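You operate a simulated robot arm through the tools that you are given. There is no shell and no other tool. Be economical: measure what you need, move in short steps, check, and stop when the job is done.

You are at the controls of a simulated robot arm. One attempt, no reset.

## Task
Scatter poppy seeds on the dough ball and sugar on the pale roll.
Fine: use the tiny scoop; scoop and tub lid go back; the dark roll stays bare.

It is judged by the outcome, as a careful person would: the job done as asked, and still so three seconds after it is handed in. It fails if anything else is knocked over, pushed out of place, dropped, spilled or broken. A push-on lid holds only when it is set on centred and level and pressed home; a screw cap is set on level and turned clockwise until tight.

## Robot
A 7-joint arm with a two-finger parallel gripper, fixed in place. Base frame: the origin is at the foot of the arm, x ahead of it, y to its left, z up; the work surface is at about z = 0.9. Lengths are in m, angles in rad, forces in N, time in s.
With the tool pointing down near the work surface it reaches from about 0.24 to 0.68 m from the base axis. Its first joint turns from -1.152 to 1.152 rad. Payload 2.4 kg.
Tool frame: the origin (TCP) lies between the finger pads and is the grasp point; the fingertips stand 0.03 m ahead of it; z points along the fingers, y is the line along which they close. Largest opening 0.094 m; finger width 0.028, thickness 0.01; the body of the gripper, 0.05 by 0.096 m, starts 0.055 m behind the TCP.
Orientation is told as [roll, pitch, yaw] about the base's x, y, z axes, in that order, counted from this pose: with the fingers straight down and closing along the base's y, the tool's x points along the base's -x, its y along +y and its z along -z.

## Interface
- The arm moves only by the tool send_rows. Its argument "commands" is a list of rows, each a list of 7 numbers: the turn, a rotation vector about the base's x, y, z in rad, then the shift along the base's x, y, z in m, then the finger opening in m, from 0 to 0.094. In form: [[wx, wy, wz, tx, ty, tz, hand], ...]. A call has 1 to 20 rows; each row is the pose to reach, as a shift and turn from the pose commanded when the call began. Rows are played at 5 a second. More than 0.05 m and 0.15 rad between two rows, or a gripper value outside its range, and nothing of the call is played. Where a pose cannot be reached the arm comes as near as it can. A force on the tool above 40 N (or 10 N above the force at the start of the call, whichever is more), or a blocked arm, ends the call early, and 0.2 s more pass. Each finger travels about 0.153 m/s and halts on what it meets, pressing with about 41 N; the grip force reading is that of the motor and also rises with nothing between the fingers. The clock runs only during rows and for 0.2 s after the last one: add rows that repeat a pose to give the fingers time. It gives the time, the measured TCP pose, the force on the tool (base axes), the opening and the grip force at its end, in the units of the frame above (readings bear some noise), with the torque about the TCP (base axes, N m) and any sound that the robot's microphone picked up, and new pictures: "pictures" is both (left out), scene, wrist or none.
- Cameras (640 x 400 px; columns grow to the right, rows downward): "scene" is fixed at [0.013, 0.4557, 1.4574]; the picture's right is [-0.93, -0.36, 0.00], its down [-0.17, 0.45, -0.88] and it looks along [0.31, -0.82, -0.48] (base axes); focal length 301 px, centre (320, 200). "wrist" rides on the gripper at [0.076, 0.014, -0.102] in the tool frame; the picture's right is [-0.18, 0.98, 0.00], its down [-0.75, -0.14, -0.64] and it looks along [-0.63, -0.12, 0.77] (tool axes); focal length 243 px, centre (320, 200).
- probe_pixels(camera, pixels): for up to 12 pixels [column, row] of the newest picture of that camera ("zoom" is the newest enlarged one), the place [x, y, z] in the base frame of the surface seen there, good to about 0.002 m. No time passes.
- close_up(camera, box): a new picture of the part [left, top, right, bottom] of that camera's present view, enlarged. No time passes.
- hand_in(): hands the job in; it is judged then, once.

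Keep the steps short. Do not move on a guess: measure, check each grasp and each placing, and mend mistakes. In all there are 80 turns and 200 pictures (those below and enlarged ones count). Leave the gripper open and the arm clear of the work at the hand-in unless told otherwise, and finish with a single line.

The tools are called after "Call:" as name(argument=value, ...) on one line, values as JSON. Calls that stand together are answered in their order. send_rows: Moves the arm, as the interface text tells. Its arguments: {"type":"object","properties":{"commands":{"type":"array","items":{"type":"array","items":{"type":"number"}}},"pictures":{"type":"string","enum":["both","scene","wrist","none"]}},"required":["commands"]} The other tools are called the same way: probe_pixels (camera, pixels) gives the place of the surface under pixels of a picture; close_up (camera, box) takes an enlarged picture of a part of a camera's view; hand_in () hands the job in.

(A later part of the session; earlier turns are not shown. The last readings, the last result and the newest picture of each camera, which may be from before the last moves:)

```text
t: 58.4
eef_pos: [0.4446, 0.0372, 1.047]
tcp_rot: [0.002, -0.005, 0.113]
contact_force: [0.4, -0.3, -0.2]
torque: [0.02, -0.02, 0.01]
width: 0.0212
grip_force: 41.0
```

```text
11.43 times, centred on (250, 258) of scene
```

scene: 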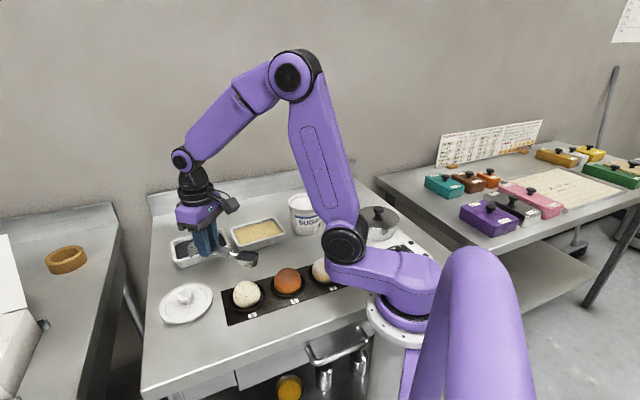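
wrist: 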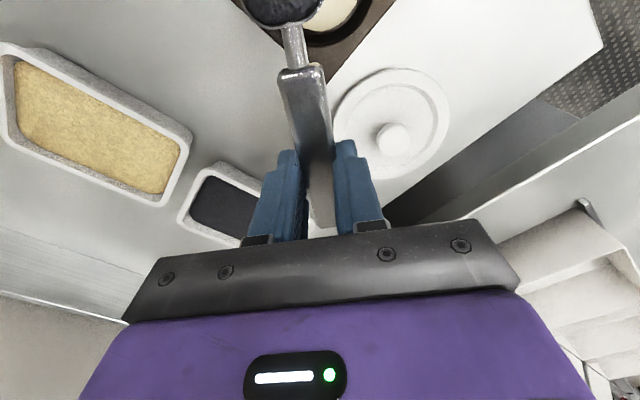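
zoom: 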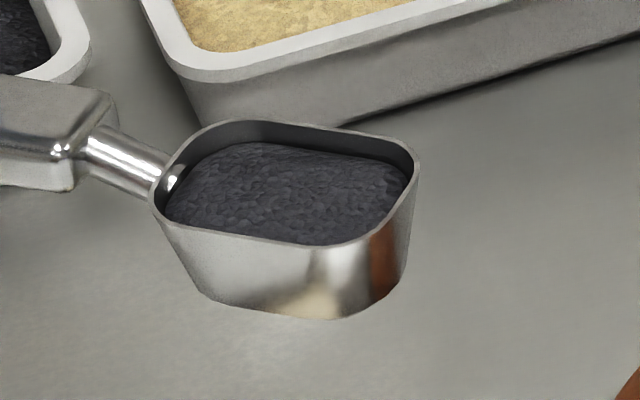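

Seeds are well scattered on the dough and the dish and board are clean. I'll carry the rest back over the poppy tray and start rolling.

Call:
send_rows(commands=[[0, 0, 0.0958, 0.027, -0.0033, 0.005, 0.005], [0, 0, 0.1915, 0.053, -0.0069, 0.008, 0.005], [0, 0, 0.2873, 0.0784, -0.0106, 0.008, 0.005], [0, 0, 0.383, 0.1028, -0.0146, 0.008, 0.005], [0, 0, 0.4788, 0.1266, -0.0191, 0.008, 0.005], [0, 0, 0.5745, 0.1496, -0.0241, 0.008, 0.005], [0, 0, 0.6703, 0.172, -0.0296, 0.008, 0.005], [0, 0, 0.766, 0.1937, -0.0357, 0.005, 0.005], [0, 0, 0.766, 0.1937, -0.0357, 0, 0.005], [0, 0, 0.766, 0.1937, -0.0357, 0, 0.005]], pictures="none")

Call:
send_rows(commands=[[-0.0956, -0.1157, 0, -0.0027, 0.0022, 0, 0.005], [-0.191, -0.231, 0, -0.0056, 0.0046, 0, 0.005], [-0.287, -0.347, 0, -0.0086, 0.0071, 0, 0.005], [-0.382, -0.463, 0, -0.0116, 0.0096, 0, 0.005], [-0.382, -0.463, 0, -0.0116, 0.0096, 0, 0.005]])

Call:
close_up(camera="scene", box=[150, 200, 240, 280])

```text
t: 60.6
eef_pos: [0.6387, 0.0012, 1.0476]
tcp_rot: [0.001, -0.005, 0.88]
contact_force: [0.1, -0.8, -1.4]
torque: [0.0, -0.01, 0.0]
width: 0.0211
grip_force: 40.9
```

```text
t: 61.8
eef_pos: [0.6259, 0.0097, 1.047]
tcp_rot: [-0.601, -0.006, 0.885]
contact_force: [-0.4, 0.4, 0.2]
torque: [0.06, 0.01, 0.01]
width: 0.0209
grip_force: 41.0
```

scene: 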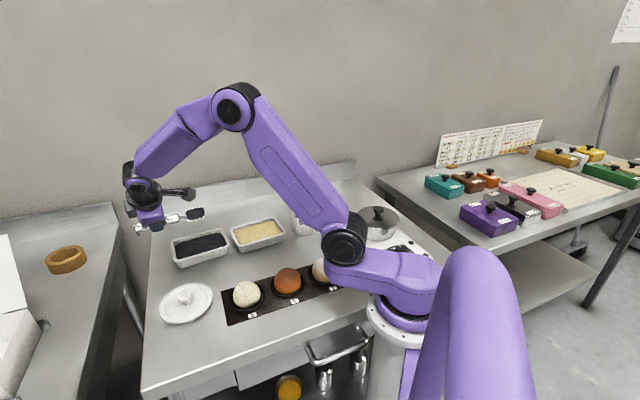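
wrist: 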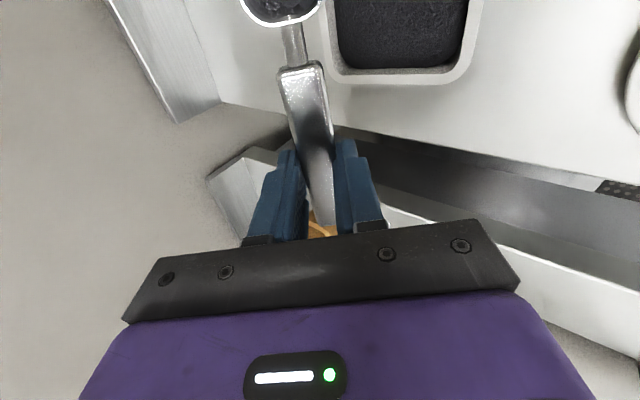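

```text
5.00 times, centred on (195, 240) of scene
```

zoom: 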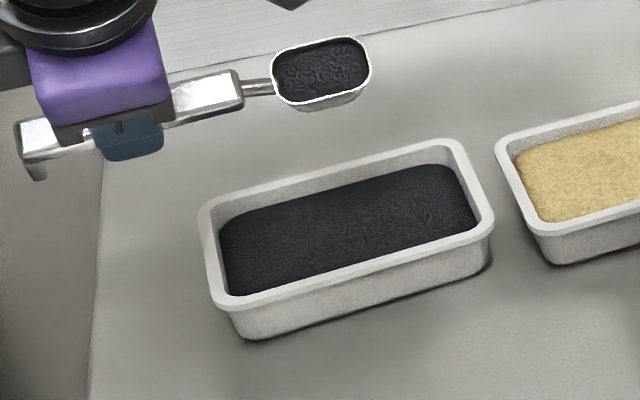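

Check the lower lip's position before dumping.

Call:
probe_pixels(camera="zoom", pixels=[[300, 99], [330, 96], [355, 88], [320, 70], [290, 90], [365, 70]])

```text
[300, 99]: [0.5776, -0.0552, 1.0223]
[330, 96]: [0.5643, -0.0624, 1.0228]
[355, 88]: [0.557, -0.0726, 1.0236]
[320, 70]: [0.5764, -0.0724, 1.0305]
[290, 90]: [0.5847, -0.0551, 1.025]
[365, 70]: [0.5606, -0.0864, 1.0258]
```

The lip is exactly over the tray centre. I'll roll on to 1.65 rad with shakes.

Call:
send_rows(commands=[[-0.0956, -0.1157, 0, -0.0033, 0.0027, -0.006, 0.005], [-0.191, -0.231, 0, -0.0062, 0.0051, -0.012, 0.005], [-0.287, -0.347, 0, -0.0093, 0.0077, -0.012, 0.005], [-0.382, -0.463, 0, -0.0121, 0.01, -0.012, 0.005], [-0.478, -0.578, 0, -0.0146, 0.0121, -0.012, 0.005], [-0.573, -0.694, 0, -0.0168, 0.0139, -0.012, 0.005], [-0.669, -0.8096, 0, -0.0187, 0.0154, -0.012, 0.005], [-0.669, -0.8096, 0, -0.0187, 0.0154, 0, 0.005], [-0.669, -0.8096, 0, -0.0187, 0.0154, -0.012, 0.005], [-0.669, -0.8096, 0, -0.0187, 0.0154, 0, 0.005], [-0.669, -0.8096, 0, -0.0187, 0.0154, -0.012, 0.005], [-0.669, -0.8096, 0, -0.0187, 0.0154, 0, 0.005]])

Call:
close_up(camera="scene", box=[150, 200, 240, 280])

Call:
close_up(camera="wrist", box=[200, 0, 440, 150])

```text
t: 64.4
eef_pos: [0.607, 0.0251, 1.0459]
tcp_rot: [-1.65, -0.001, 0.883]
contact_force: [0.0, -0.7, -1.1]
torque: [0.03, 0.01, 0.01]
width: 0.0207
grip_force: 41.1
```

scene: 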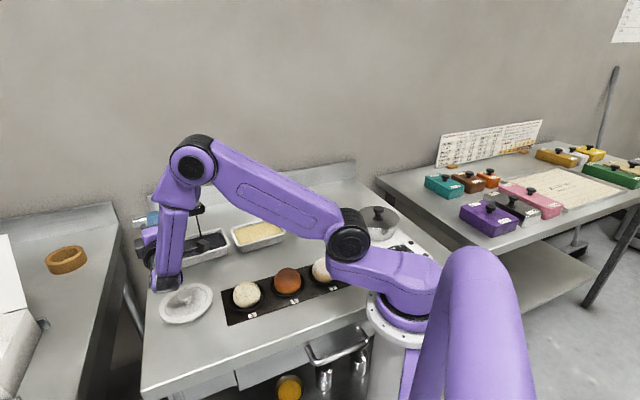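
wrist: 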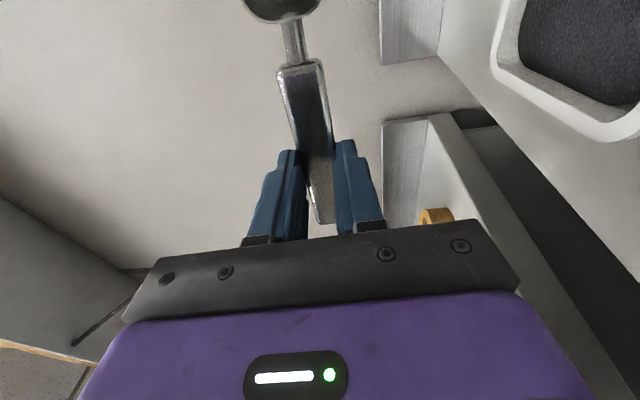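

```text
5.00 times, centred on (195, 240) of scene
```

zoom: 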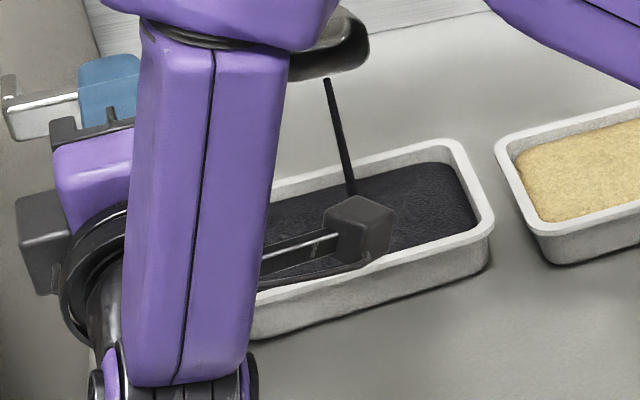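

```text
2.67 times, centred on (320, 75) of wrist
```

zoom: 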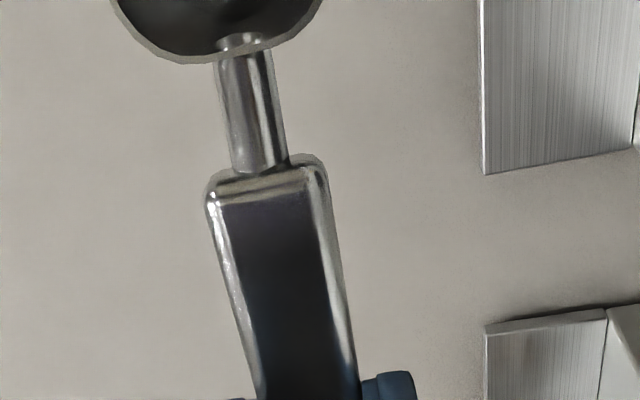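

Still streaming into the tray. The wrist link looks low near the lid, but no contact force is showing. I'll hold until it's empty.

Call:
send_rows(commands=[[0, 0, 0, 0, 0, 0.002, 0.005], [0, 0, 0, 0, 0, 0.005, 0.005], [0, 0, 0, 0, 0, 0, 0.005], [0, 0, 0, 0, 0, 0.005, 0.005], [0, 0, 0, 0, 0, 0.005, 0.005], [0, 0, 0, 0, 0, 0.005, 0.005]], pictures="scene")

Call:
close_up(camera="scene", box=[130, 200, 250, 330])

```text
t: 65.8
eef_pos: [0.6071, 0.0258, 1.0517]
tcp_rot: [-1.649, -0.002, 0.884]
contact_force: [0.4, 0.4, -0.1]
torque: [0.02, 0.02, -0.03]
width: 0.0211
grip_force: 41.1
```

scene: 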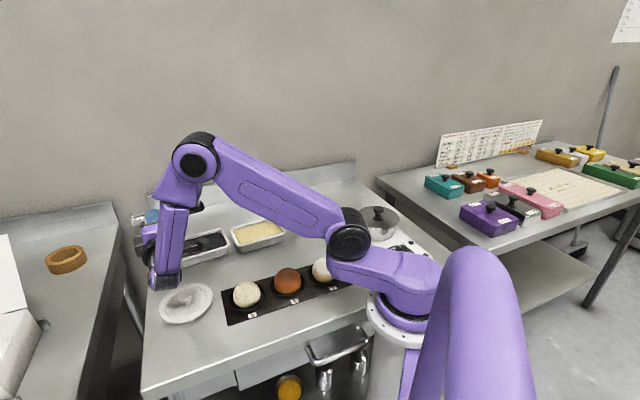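

```text
3.08 times, centred on (190, 265) of scene
```

zoom: 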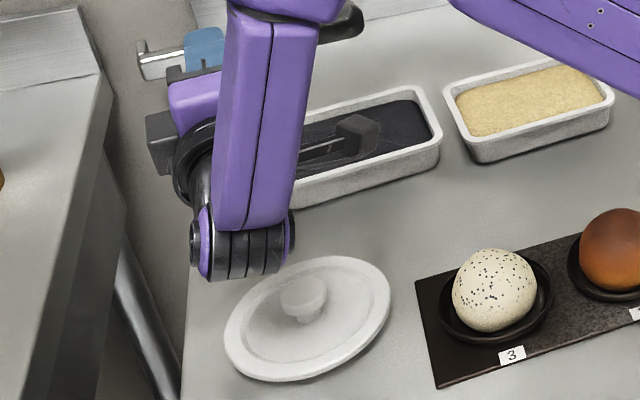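

The stream has ended and the lid is untouched. I'll roll back to level.

Call:
send_rows(commands=[[0.0956, 0.1157, 0, 0.002, -0.0015, 0.003, 0.005], [0.191, 0.231, 0, 0.004, -0.0033, 0.006, 0.005], [0.287, 0.347, 0, 0.0066, -0.0055, 0.009, 0.005], [0.382, 0.463, 0, 0.0094, -0.0077, 0.012, 0.005], [0.478, 0.578, 0, 0.0125, -0.0103, 0.015, 0.005], [0.573, 0.694, 0, 0.0154, -0.0127, 0.018, 0.005], [0.669, 0.8096, 0, 0.0187, -0.0154, 0.02, 0.005], [0.764, 0.925, 0, 0.0217, -0.0179, 0.02, 0.005], [0.86, 1.041, 0, 0.0247, -0.0204, 0.02, 0.005], [0.955, 1.157, 0, 0.0276, -0.0228, 0.02, 0.005], [1.051, 1.272, 0, 0.0303, -0.025, 0.02, 0.005], [1.051, 1.272, 0, 0.0303, -0.025, 0.02, 0.005]])

Call:
close_up(camera="scene", box=[160, 190, 250, 270])

```text
t: 68.4
eef_pos: [0.6392, 0.0003, 1.0718]
tcp_rot: [0.004, -0.006, 0.877]
contact_force: [-0.3, -0.1, -0.2]
torque: [-0.03, 0.0, -0.01]
width: 0.0212
grip_force: 40.9
```

scene: 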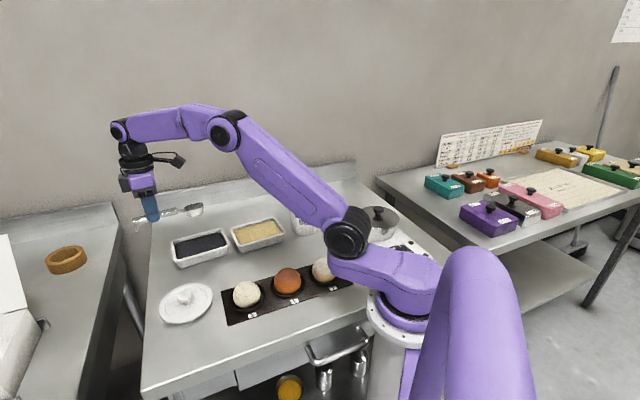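
wrist: 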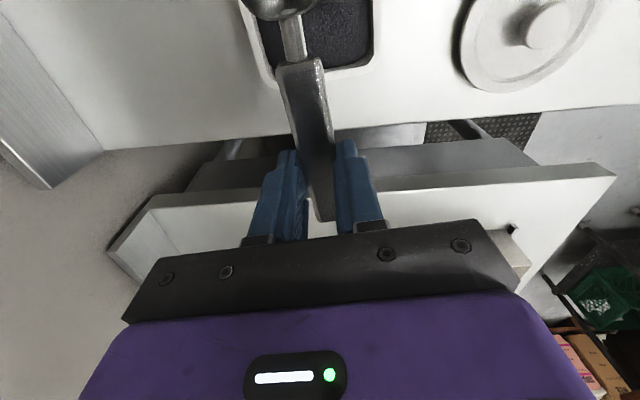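

```text
5.00 times, centred on (205, 230) of scene
```

zoom: 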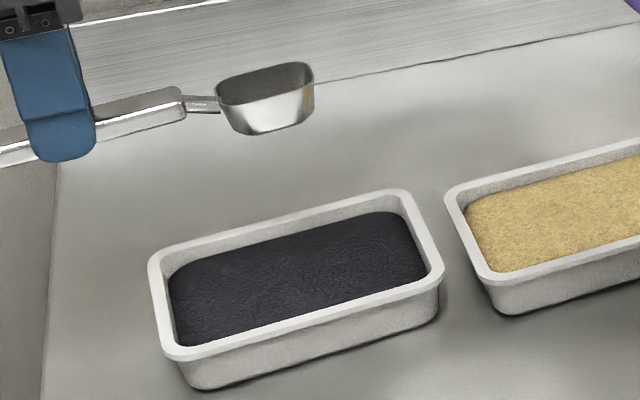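

The scoop is empty. I'll return it above its rest spot, recorded as TCP (0.418,-0.070), yaw 0.664.

Call:
send_rows(commands=[[0, 0, -0.04, -0.04, -0.012, 0, 0.005], [0, 0, -0.08, -0.08, -0.025, 0, 0.005], [0, 0, -0.12, -0.12, -0.038, 0, 0.005], [0, 0, -0.16, -0.16, -0.05, 0, 0.005], [0, 0, -0.2, -0.2, -0.064, 0, 0.005], [0, 0, -0.214, -0.2215, -0.0706, -0.02, 0.005], [0, 0, -0.214, -0.2215, -0.0706, -0.06, 0.005], [0, 0, -0.214, -0.2215, -0.0706, -0.1, 0.005], [0, 0, -0.214, -0.2215, -0.0706, -0.1, 0.005]])

Call:
close_up(camera="scene", box=[222, 228, 302, 280])

```text
t: 70.4
eef_pos: [0.4167, -0.0701, 0.9706]
tcp_rot: [0.0, -0.006, 0.664]
contact_force: [0.5, 0.5, -1.3]
torque: [0.02, -0.01, -0.04]
width: 0.0211
grip_force: 40.4
```

scene: 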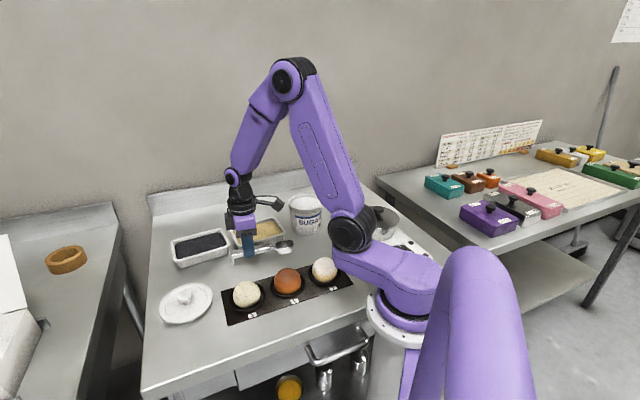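
wrist: 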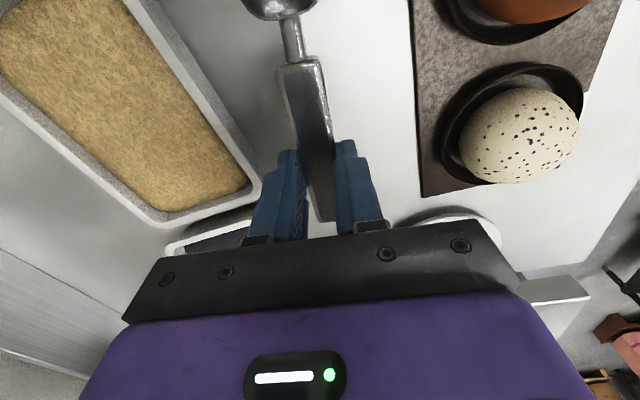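

```text
7.69 times, centred on (262, 254) of scene
```

zoom: 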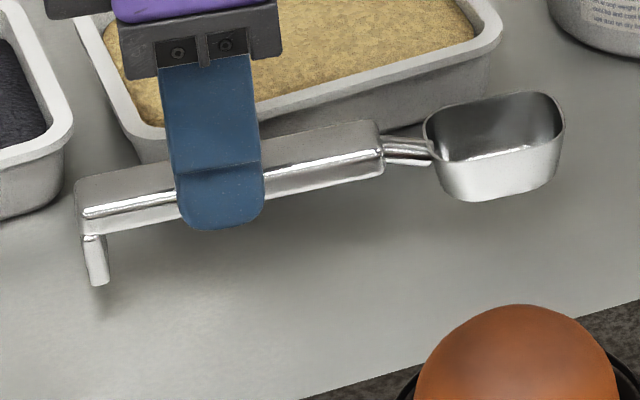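

The scoop seems to have slipped a few mm in the grip. I'll probe the handle's near end to compare with its original place.

Call:
probe_pixels(camera="wrist", pixels=[[299, 64], [302, 70], [308, 110], [310, 65], [287, 70], [325, 215], [292, 40]])

Call:
probe_pixels(camera="zoom", pixels=[[375, 135], [330, 145], [120, 195], [98, 280], [80, 185], [430, 140], [560, 110], [495, 195], [450, 190]])

```text
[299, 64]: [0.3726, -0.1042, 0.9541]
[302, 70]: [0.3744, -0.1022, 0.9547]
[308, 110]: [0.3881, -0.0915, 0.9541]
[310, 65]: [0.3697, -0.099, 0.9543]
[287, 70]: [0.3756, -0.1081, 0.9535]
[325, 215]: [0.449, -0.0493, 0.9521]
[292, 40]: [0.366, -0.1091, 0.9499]
```

```text
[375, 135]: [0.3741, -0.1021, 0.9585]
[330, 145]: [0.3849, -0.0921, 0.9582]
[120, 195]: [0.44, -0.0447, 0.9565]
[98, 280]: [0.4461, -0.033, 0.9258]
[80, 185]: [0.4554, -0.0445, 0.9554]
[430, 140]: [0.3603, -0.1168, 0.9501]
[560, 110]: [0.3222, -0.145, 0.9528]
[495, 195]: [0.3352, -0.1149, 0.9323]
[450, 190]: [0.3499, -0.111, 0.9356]
```

It slipped about 6 mm toward the bowl. I'll shift +6 mm along the handle axis and lower until it rests on the table.

Call:
send_rows(commands=[[0, 0, 0, 0.006, 0.004, 0, 0.005], [0, 0, 0, 0.006, 0.004, -0.01, 0.005], [0, 0, 0, 0.006, 0.004, -0.018, 0.005], [0, 0, 0, 0.006, 0.004, -0.02, 0.005], [0, 0, 0, 0.006, 0.004, -0.022, 0.005], [0, 0, 0, 0.006, 0.004, -0.024, 0.005], [0, 0, 0, 0.006, 0.004, -0.026, 0.005]])

Call:
close_up(camera="scene", box=[222, 228, 302, 280])

```text
t: 72.0
eef_pos: [0.4238, -0.065, 0.9464]
tcp_rot: [-0.005, -0.009, 0.664]
contact_force: [-1.9, -5.1, 35.3]
torque: [-0.1, 0.03, 0.01]
width: 0.021
grip_force: 40.9
```

scene: 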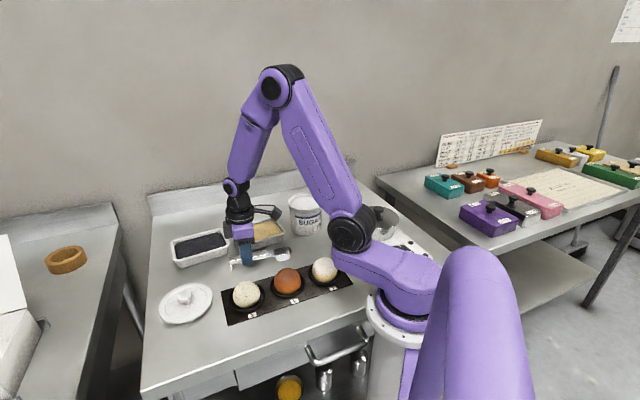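
wrist: 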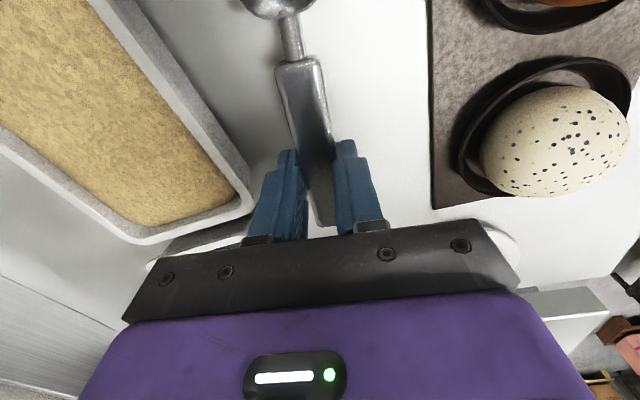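

```text
7.69 times, centred on (262, 254) of scene
```

zoom: 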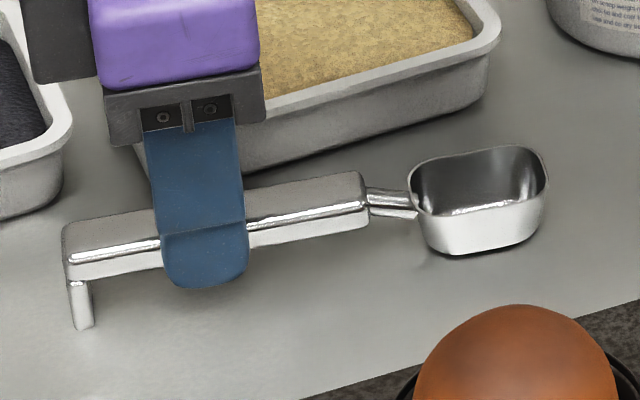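

It matches the original picture within about 1 mm. I'll ease the press, open, and rise.

Call:
send_rows(commands=[[0, 0, 0, 0, 0, 0.001, 0.005], [0, 0, 0, 0, 0, 0.002, 0.03], [0, 0, 0, 0, 0, 0.002, 0.036], [0, 0, 0, 0, 0, 0.002, 0.036], [0, 0, 0, 0, 0, 0.02, 0.036], [0, 0, 0, 0, 0, 0.06, 0.036], [0, 0, 0, 0, 0, 0.1, 0.036], [0, 0, 0, 0, 0, 0.13, 0.054], [0, 0, 0, 0, 0, 0.13, 0.054]])

Call:
close_up(camera="scene", box=[150, 228, 302, 330])

```text
t: 74.0
eef_pos: [0.4211, -0.0664, 1.0781]
tcp_rot: [0.0, -0.007, 0.665]
contact_force: [-0.2, -0.3, 0.0]
torque: [-0.01, -0.01, 0.01]
width: 0.0538
grip_force: 0.1
```

scene: 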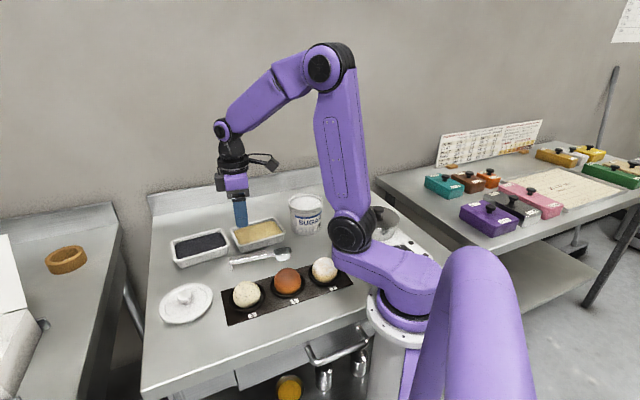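
wrist: 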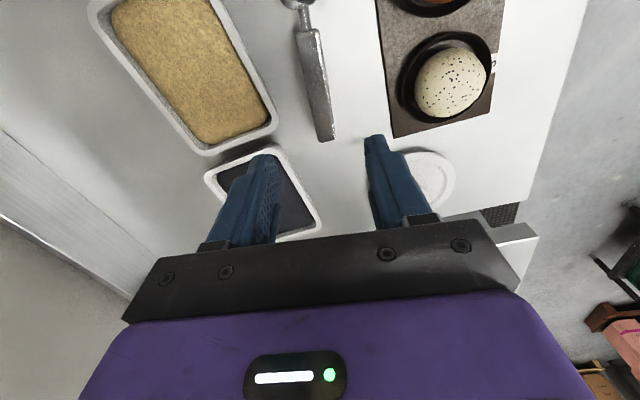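

```text
3.92 times, centred on (226, 279) of scene
```

zoom: 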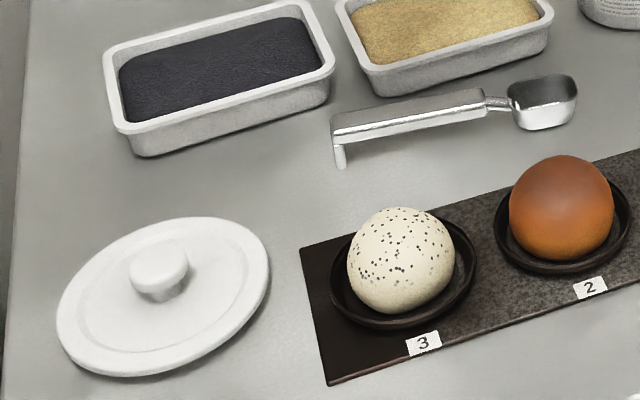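

The scoop is back. Next is the lid: I'll probe the knob and rim, then move above it at yaw 0.

Call:
probe_pixels(camera="zoom", pixels=[[160, 262], [132, 265], [187, 262], [160, 285], [60, 310], [268, 265], [200, 218], [120, 375]])

Call:
send_rows(commands=[[0, 0, -0.13, 0.01, 0.034, 0, 0.054], [0, 0, -0.266, 0.02, 0.068, 0, 0.054], [0, 0, -0.4, 0.03, 0.102, 0, 0.054], [0, 0, -0.532, 0.04, 0.136, 0, 0.054], [0, 0, -0.665, 0.05, 0.17, -0.02, 0.054], [0, 0, -0.665, 0.05, 0.17, -0.05, 0.054], [0, 0, -0.665, 0.05, 0.17, -0.05, 0.054]])

```text
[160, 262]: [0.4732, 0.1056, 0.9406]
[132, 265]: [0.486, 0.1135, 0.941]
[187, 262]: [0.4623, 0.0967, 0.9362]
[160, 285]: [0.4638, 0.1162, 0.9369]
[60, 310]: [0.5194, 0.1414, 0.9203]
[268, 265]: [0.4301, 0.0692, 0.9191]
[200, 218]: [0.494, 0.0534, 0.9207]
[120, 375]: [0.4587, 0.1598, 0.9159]
```

```text
t: 75.6
eef_pos: [0.474, 0.1014, 1.0259]
tcp_rot: [-0.001, -0.006, -0.003]
contact_force: [-0.4, -1.0, -1.2]
torque: [0.01, 0.0, -0.01]
width: 0.0539
grip_force: 0.0
```

scene: 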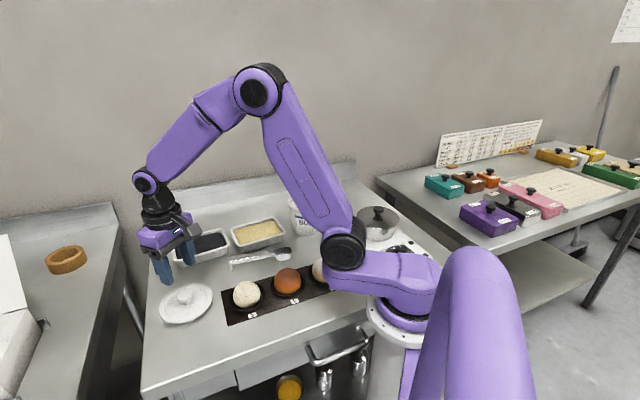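
wrist: 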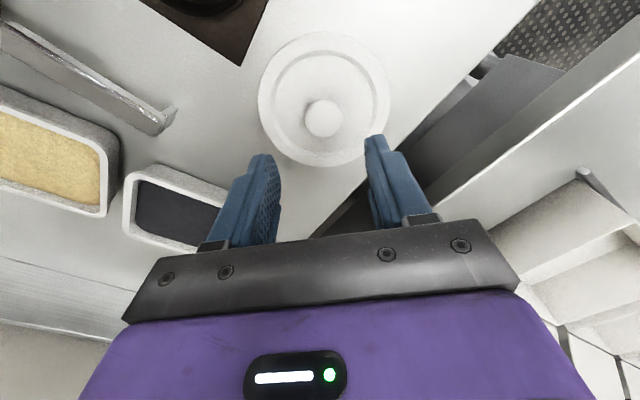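

Call:
probe_pixels(camera="wrist", pixels=[[322, 118], [306, 118], [338, 116], [322, 103], [322, 132], [345, 100], [262, 105], [388, 95], [322, 166], [322, 35]])

```text
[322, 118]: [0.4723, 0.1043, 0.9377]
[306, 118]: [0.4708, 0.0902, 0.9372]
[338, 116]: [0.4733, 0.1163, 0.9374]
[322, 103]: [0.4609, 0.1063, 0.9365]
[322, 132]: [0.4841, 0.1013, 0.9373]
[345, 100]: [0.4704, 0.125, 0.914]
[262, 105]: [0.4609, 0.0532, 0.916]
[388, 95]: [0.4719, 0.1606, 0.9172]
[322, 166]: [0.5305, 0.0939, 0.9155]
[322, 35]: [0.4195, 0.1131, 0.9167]
```

Knob centre is (0.4725,0.1035), top z 0.9375. I'll descend to z≈0.9465, the same grasp height as before, and close.

Call:
send_rows(commands=[[0, 0, 0, -0.0015, 0.002, -0.03, 0.054], [0, 0, 0, -0.0015, 0.002, -0.06, 0.054], [0, 0, 0, -0.0015, 0.002, -0.079, 0.054], [0, 0, 0, -0.0015, 0.002, -0.079, 0.054], [0, 0, 0, -0.0015, 0.002, -0.079, 0.015], [0, 0, 0, -0.0015, 0.002, -0.079, 0.015], [0, 0, 0, -0.0015, 0.002, -0.07, 0.015], [0, 0, 0, -0.0015, 0.002, -0.04, 0.015], [0, 0, 0, -0.0015, 0.002, 0, 0.015], [0, 0, 0, -0.0015, 0.002, 0.04, 0.015], [0, 0, 0, -0.0015, 0.002, 0.08, 0.015], [0, 0, 0, -0.0015, 0.002, 0.08, 0.015]])

```text
t: 78.2
eef_pos: [0.4684, 0.104, 1.1088]
tcp_rot: [0.002, -0.007, -0.001]
contact_force: [0.3, 0.3, -0.7]
torque: [0.01, 0.02, 0.0]
width: 0.0292
grip_force: 41.2
```

scene: 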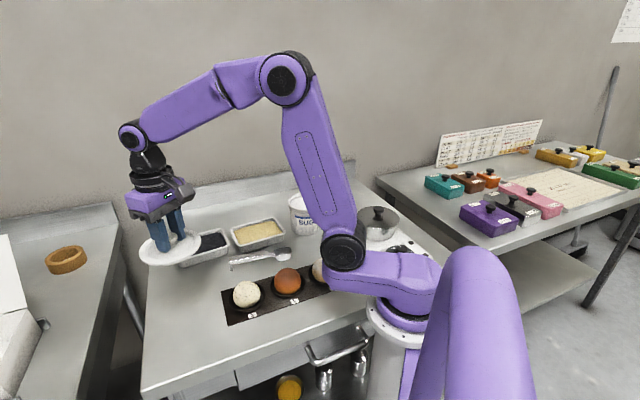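
wrist: 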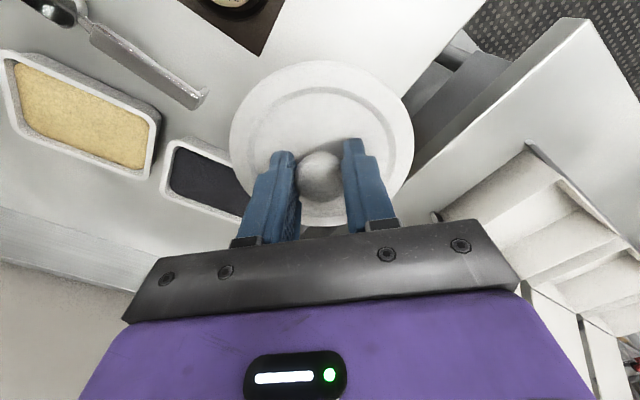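

The lid is held. I'll check it's level and find its centre relative to the TCP.

Call:
probe_pixels(camera="wrist", pixels=[[322, 63], [236, 120], [407, 110], [240, 170], [404, 165], [260, 90], [385, 85], [320, 105], [320, 160]])

Call:
close_up(camera="scene", box=[115, 180, 225, 275])

```text
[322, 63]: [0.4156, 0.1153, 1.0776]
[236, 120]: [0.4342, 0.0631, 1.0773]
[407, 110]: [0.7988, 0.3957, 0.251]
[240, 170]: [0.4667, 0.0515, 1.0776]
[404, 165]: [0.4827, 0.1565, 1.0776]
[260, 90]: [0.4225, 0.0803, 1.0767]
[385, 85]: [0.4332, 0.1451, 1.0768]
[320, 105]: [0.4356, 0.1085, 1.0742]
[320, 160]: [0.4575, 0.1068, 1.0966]
```

```text
4.21 times, centred on (170, 228) of scene
```

zoom: 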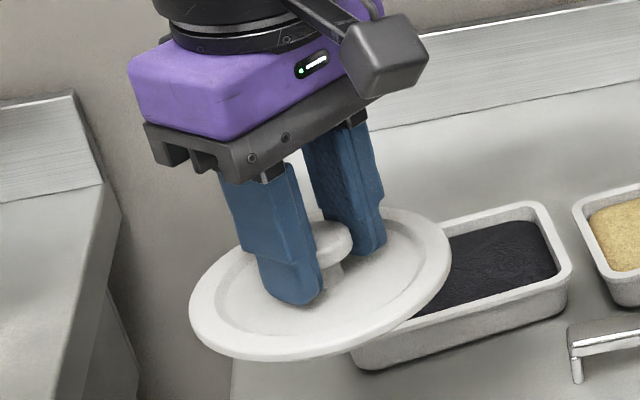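

The lid is level and its centre coincides with the TCP. I'll re-measure the tub rim in the scene view.

Call:
close_up(camera="scene", box=[275, 185, 335, 225])

```text
10.00 times, centred on (305, 205) of scene
```

zoom: 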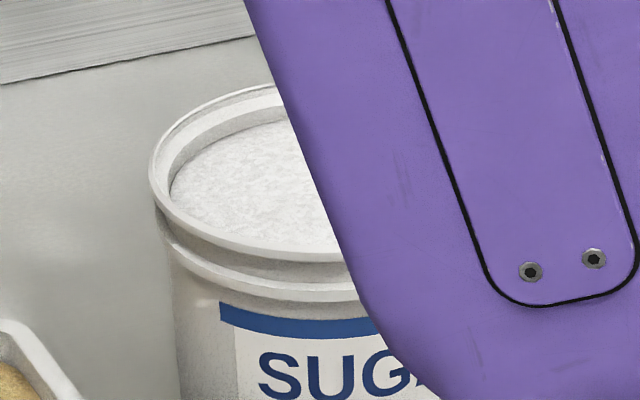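

The arm hides part of the tub. I'll carry the lid most of the way and measure again.

Call:
send_rows(commands=[[0, 0, 0, -0.013, -0.031, 0, 0.015], [0, 0, 0, -0.027, -0.063, 0, 0.015], [0, 0, 0, -0.04, -0.095, 0, 0.015], [0, 0, 0, -0.054, -0.127, 0, 0.015], [0, 0, 0, -0.067, -0.159, 0, 0.015], [0, 0, 0, -0.081, -0.19, 0, 0.015], [0, 0, 0, -0.095, -0.222, 0, 0.015], [0, 0, 0, -0.108, -0.254, 0, 0.015], [0, 0, 0, -0.108, -0.254, 0, 0.015]])

Call:
close_up(camera="scene", box=[275, 180, 335, 220])

```text
t: 80.2
eef_pos: [0.3631, -0.1486, 1.1074]
tcp_rot: [0.0, -0.005, -0.001]
contact_force: [0.7, -0.3, -0.2]
torque: [-0.02, -0.02, -0.03]
width: 0.0297
grip_force: 40.7
```

scene: 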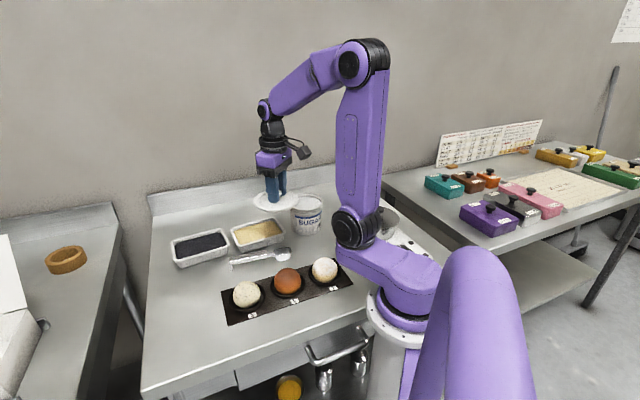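
wrist: 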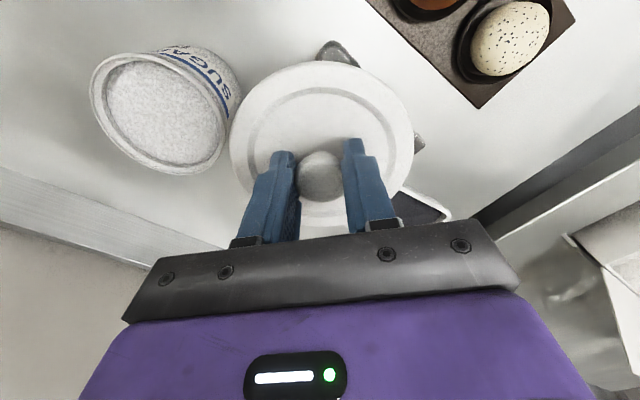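

```text
10.00 times, centred on (305, 200) of scene
```

zoom: 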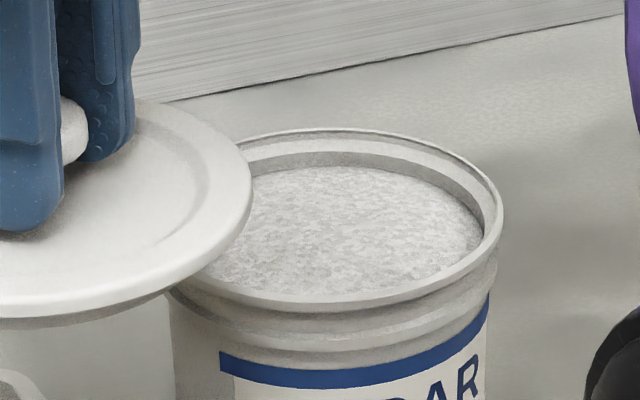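

The whole rim is visible in the wrist view, centred near (160,110). I'll zoom there and probe.

Call:
close_up(camera="wrist", box=[80, 35, 240, 185])

Call:
probe_pixels(camera="scene", pixels=[[323, 202], [321.5, 198], [315, 194.5], [307, 193.5], [322, 206.5], [315, 209], [309, 210], [302, 209.5]])

```text
2.67 times, centred on (160, 110) of wrist
```

zoom: 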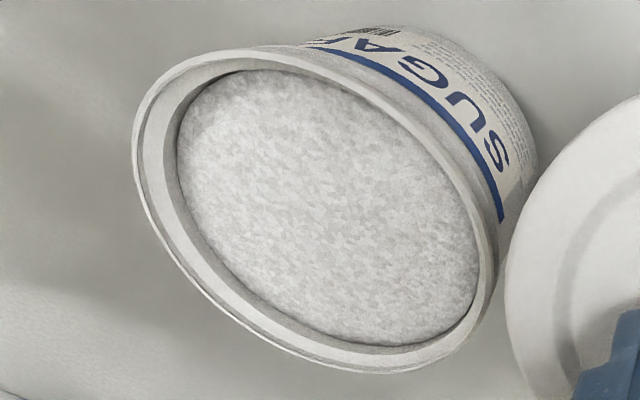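

```text
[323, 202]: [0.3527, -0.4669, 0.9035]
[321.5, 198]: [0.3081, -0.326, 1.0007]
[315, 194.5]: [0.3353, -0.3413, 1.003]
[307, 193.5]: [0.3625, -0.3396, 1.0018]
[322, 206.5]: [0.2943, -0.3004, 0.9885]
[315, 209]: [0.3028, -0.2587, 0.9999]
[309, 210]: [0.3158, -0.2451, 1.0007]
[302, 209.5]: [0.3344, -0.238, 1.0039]
```

Call:
probe_pixels(camera="zoom", pixels=[[136, 140], [150, 210], [230, 310], [340, 365], [430, 360], [487, 300], [490, 240], [440, 150], [350, 75], [250, 50], [180, 70], [300, 200]])

```text
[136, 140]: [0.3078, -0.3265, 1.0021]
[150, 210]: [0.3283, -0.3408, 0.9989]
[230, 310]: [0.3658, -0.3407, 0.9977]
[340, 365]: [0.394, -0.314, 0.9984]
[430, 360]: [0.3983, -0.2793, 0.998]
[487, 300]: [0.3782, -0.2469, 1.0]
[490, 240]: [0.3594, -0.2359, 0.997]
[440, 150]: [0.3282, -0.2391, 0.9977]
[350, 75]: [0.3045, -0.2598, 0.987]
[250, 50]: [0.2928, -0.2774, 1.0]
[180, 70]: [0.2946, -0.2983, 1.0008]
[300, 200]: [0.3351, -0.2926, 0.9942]
```

The tub centre fits at about (0.3444,-0.2889). I'll move the lid above it and lower to about 2 cm over the seat.

Call:
send_rows(commands=[[0, 0, 0, -0.004, -0.028, 0, 0.015], [0, 0, 0, -0.008, -0.056, 0, 0.015], [0, 0, 0, -0.012, -0.084, 0, 0.015], [0, 0, 0, -0.016, -0.112, 0, 0.015], [0, 0, 0, -0.0187, -0.1403, 0, 0.015], [0, 0, 0, -0.0187, -0.1403, -0.02, 0.015], [0, 0, 0, -0.0187, -0.1403, -0.048, 0.015], [0, 0, 0, -0.0187, -0.1403, -0.048, 0.015]])

Call:
close_up(camera="scene", box=[275, 175, 335, 235])

```text
t: 82.0
eef_pos: [0.3429, -0.2864, 1.0593]
tcp_rot: [0.0, -0.006, 0.0]
contact_force: [-0.2, -0.2, -0.7]
torque: [0.0, -0.02, 0.02]
width: 0.0292
grip_force: 41.2
```

scene: 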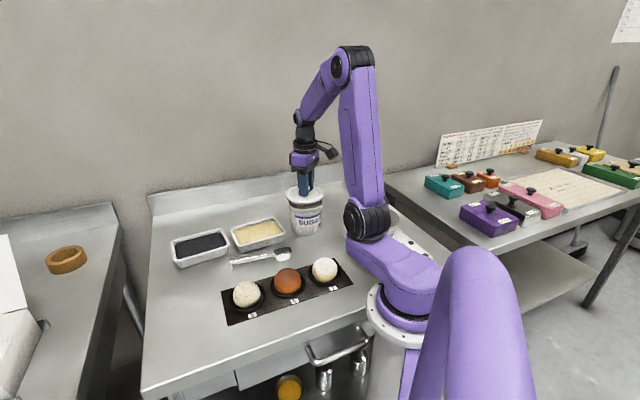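
wrist: 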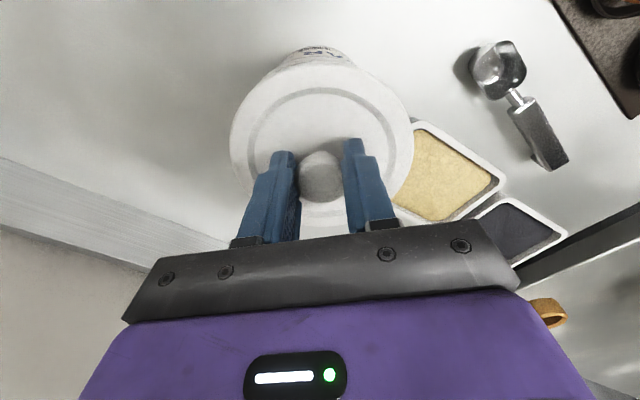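

```text
6.67 times, centred on (305, 205) of scene
```

zoom: 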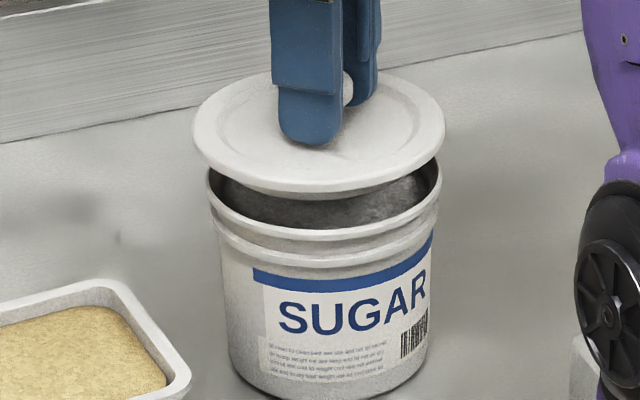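

The reading says about 2 mm off in y. I'll correct and lower to 5 mm above the seat.

Call:
send_rows(commands=[[0, 0.006, 0, 0.0008, -0.002, 0, 0.015], [0, 0.006, 0, 0.0008, -0.002, -0.01, 0.015], [0, 0.006, 0, 0.0008, -0.002, -0.014, 0.015], [0, 0.006, 0, 0.0008, -0.002, -0.014, 0.015]])

Call:
close_up(camera="scene", box=[275, 175, 335, 235])

Call:
close_up(camera="wrist", box=[220, 30, 420, 180])

```text
t: 83.0
eef_pos: [0.3441, -0.2901, 1.0459]
tcp_rot: [0.002, 0.003, 0.0]
contact_force: [-0.2, -0.2, -1.0]
torque: [0.02, 0.01, -0.01]
width: 0.0296
grip_force: 40.7
```

scene: 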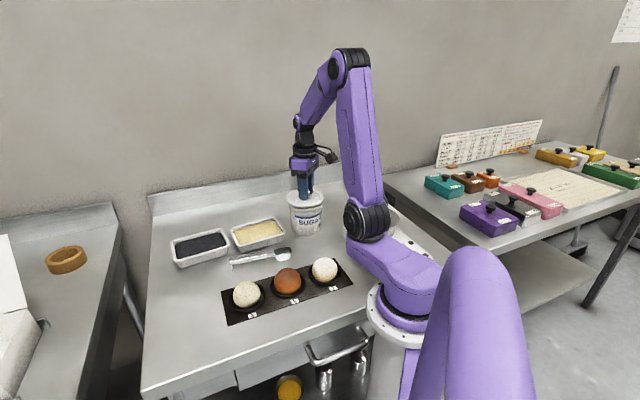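
wrist: 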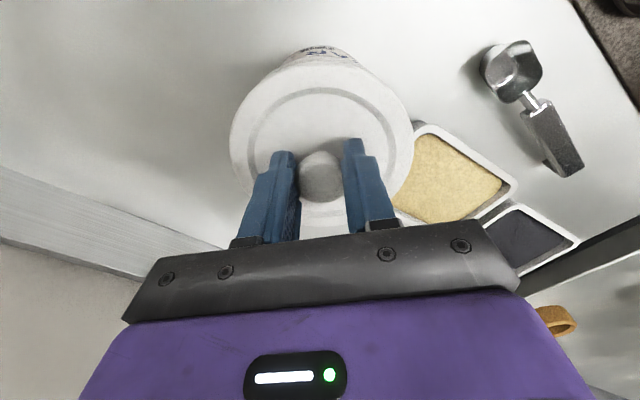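

```text
6.67 times, centred on (305, 205) of scene
```

zoom: 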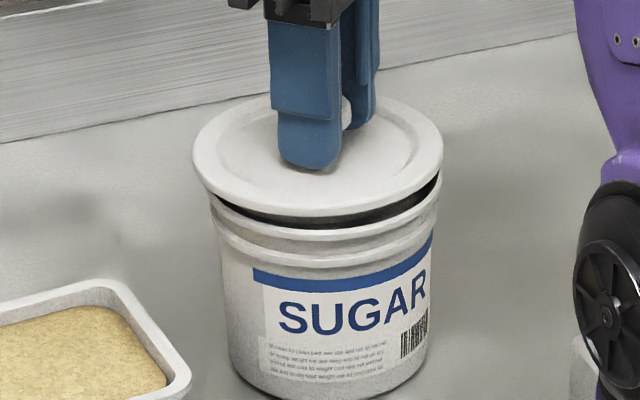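

```text
2.67 times, centred on (320, 105) of wrist
```

zoom: 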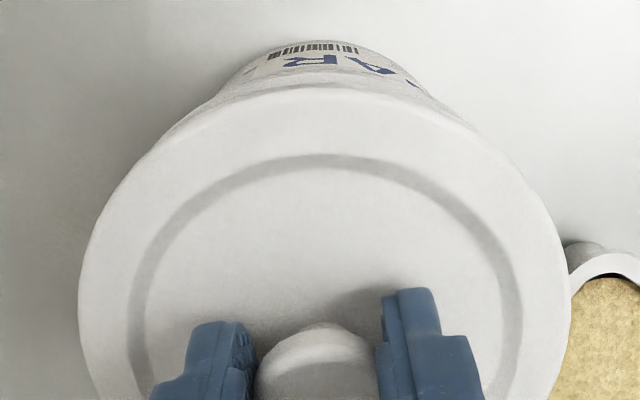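

Call:
probe_pixels(camera="zoom", pixels=[[320, 92], [160, 160], [90, 260], [85, 340], [500, 160], [560, 260], [563, 330], [230, 110], [420, 110]])

Call:
close_up(camera="scene", box=[285, 190, 327, 215])

```text
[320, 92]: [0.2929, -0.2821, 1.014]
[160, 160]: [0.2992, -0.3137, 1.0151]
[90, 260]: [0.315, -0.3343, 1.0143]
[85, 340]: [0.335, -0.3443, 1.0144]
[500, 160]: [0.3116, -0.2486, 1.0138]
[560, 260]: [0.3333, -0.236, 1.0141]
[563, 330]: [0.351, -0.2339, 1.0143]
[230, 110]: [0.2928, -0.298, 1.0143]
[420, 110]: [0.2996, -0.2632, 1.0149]
```

```text
15.24 times, centred on (306, 202) of scene
```

zoom: 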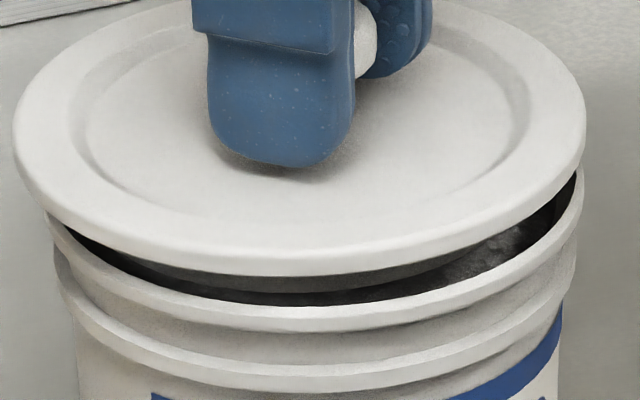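

The lid and rim centres agree within 1 mm in the same camera. I'll press down in small steps.

Call:
send_rows(commands=[[0, 0, 0, 0, 0.0005, -0.003, 0.015], [0, 0, 0, 0, 0.0005, -0.005, 0.015], [0, 0, 0, 0, 0.0005, -0.007, 0.015], [0, 0, 0, 0, 0.0005, -0.009, 0.015], [0, 0, 0, 0, 0.0005, -0.011, 0.015], [0, 0, 0, 0, 0.0005, -0.013, 0.015]])

Call:
close_up(camera="scene", box=[275, 175, 335, 235])

```text
t: 84.2
eef_pos: [0.3438, -0.2906, 1.0365]
tcp_rot: [-0.004, -0.003, 0.001]
contact_force: [-1.5, 1.8, 5.3]
torque: [0.07, -0.17, 0.0]
width: 0.0297
grip_force: 40.6
stopped in row 6: the force on the tool passed its limit (the readings are from after the stop); the commanded pose is now the measured one
```

scene: 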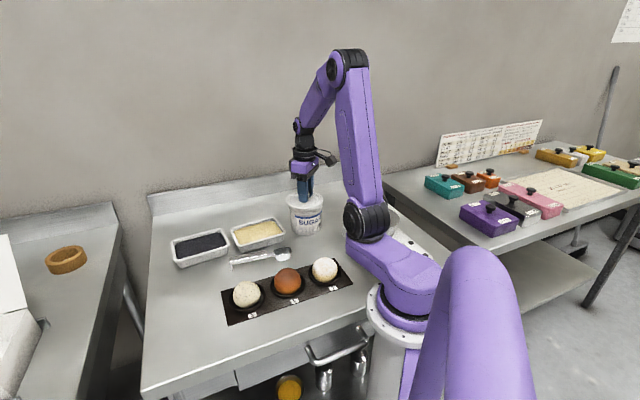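
wrist: 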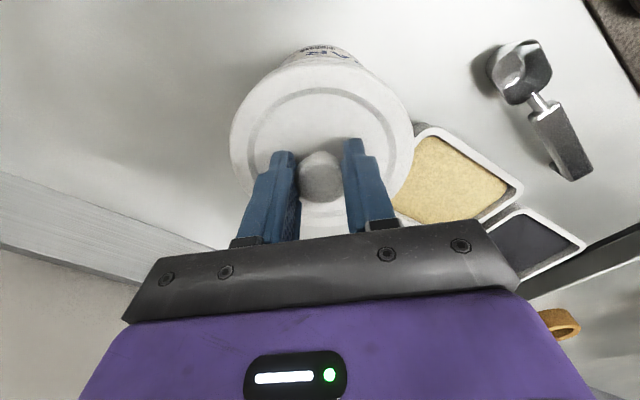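

```text
6.67 times, centred on (305, 205) of scene
```

zoom: 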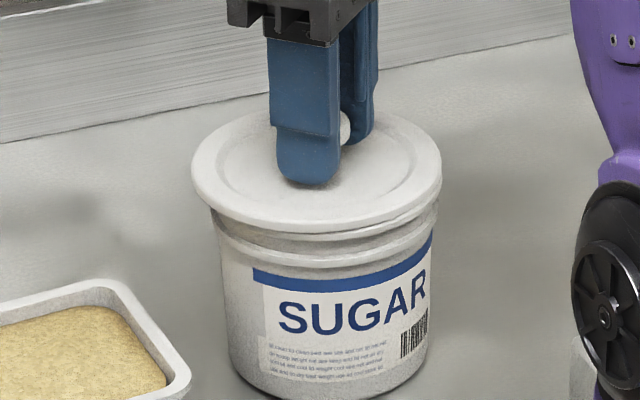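

The force limit was reached at TCP z≈1.0365, the original seated height. I'll check the lid rim heights all around (originally 1.006).

Call:
close_up(camera="scene", box=[285, 190, 327, 215])

Call:
probe_pixels(camera="wrist", pixels=[[320, 70], [260, 95], [240, 140], [245, 165], [385, 95], [405, 140], [402, 165], [300, 105], [340, 105], [320, 160]])

```text
15.24 times, centred on (306, 202) of scene
```

zoom: 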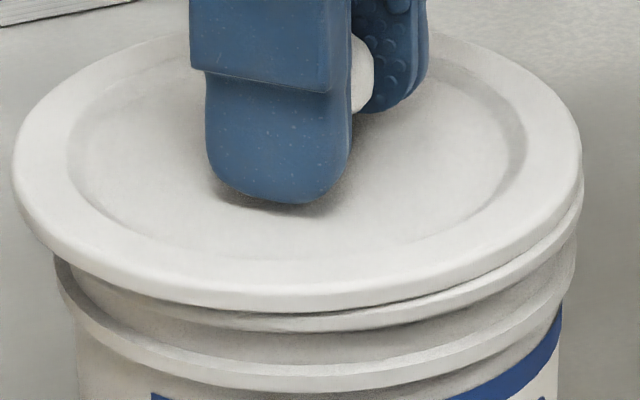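

```text
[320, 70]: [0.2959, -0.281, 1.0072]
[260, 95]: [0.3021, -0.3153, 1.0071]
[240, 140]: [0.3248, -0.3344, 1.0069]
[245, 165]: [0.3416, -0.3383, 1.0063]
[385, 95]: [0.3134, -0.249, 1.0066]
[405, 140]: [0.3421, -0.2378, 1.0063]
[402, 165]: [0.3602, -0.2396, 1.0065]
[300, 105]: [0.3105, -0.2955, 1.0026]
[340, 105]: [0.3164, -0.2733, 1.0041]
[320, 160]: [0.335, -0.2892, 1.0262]
```

The heights are 1.006–1.007, with the low-x side maybe 0.5 mm high. I'll release, close the fingers and press firmly on top of the knob.

Call:
send_rows(commands=[[0, 0, 0, 0, 0, 0, 0.052], [0, 0, 0, 0, 0, 0, 0.052], [0, 0, 0, 0, 0, 0.02, 0.052], [0, 0, 0, 0, 0, 0.04, 0.04], [0, 0, 0, 0, 0, 0.04, 0.0], [0, 0, 0, 0, 0, 0.04, 0.0], [0, 0, 0, 0, 0, 0.03, 0.0]])

Call:
close_up(camera="scene", box=[285, 180, 327, 215])

```text
t: 85.8
eef_pos: [0.3441, -0.2899, 1.065]
tcp_rot: [-0.003, -0.003, 0.0]
contact_force: [0.1, 0.2, 0.5]
torque: [0.03, 0.01, 0.01]
width: 0.0001
grip_force: 33.6
```

scene: 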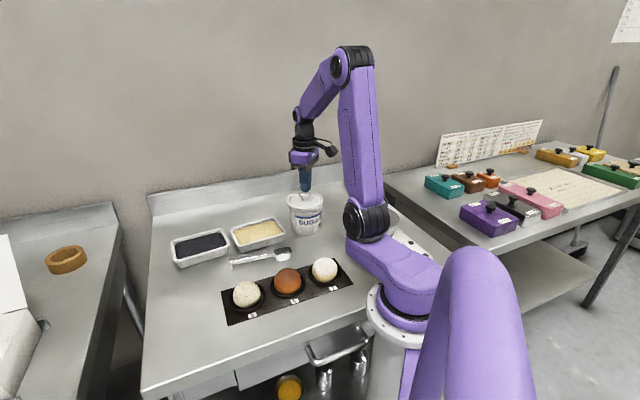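
wrist: 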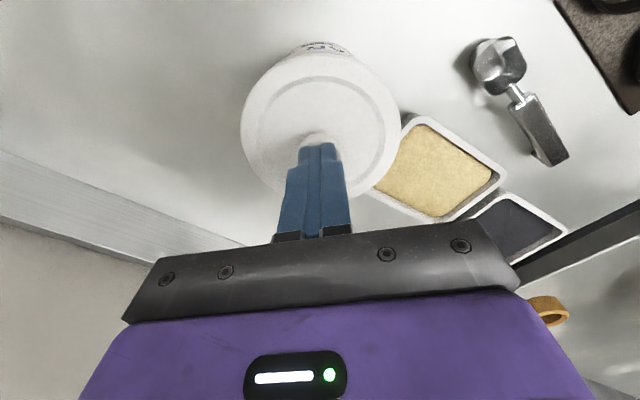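

```text
11.43 times, centred on (306, 198) of scene
```

zoom: 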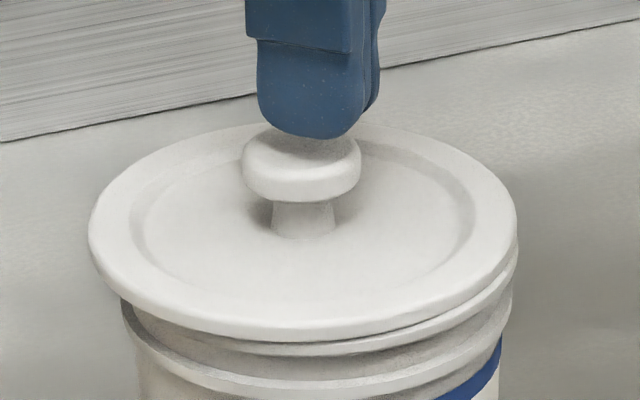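

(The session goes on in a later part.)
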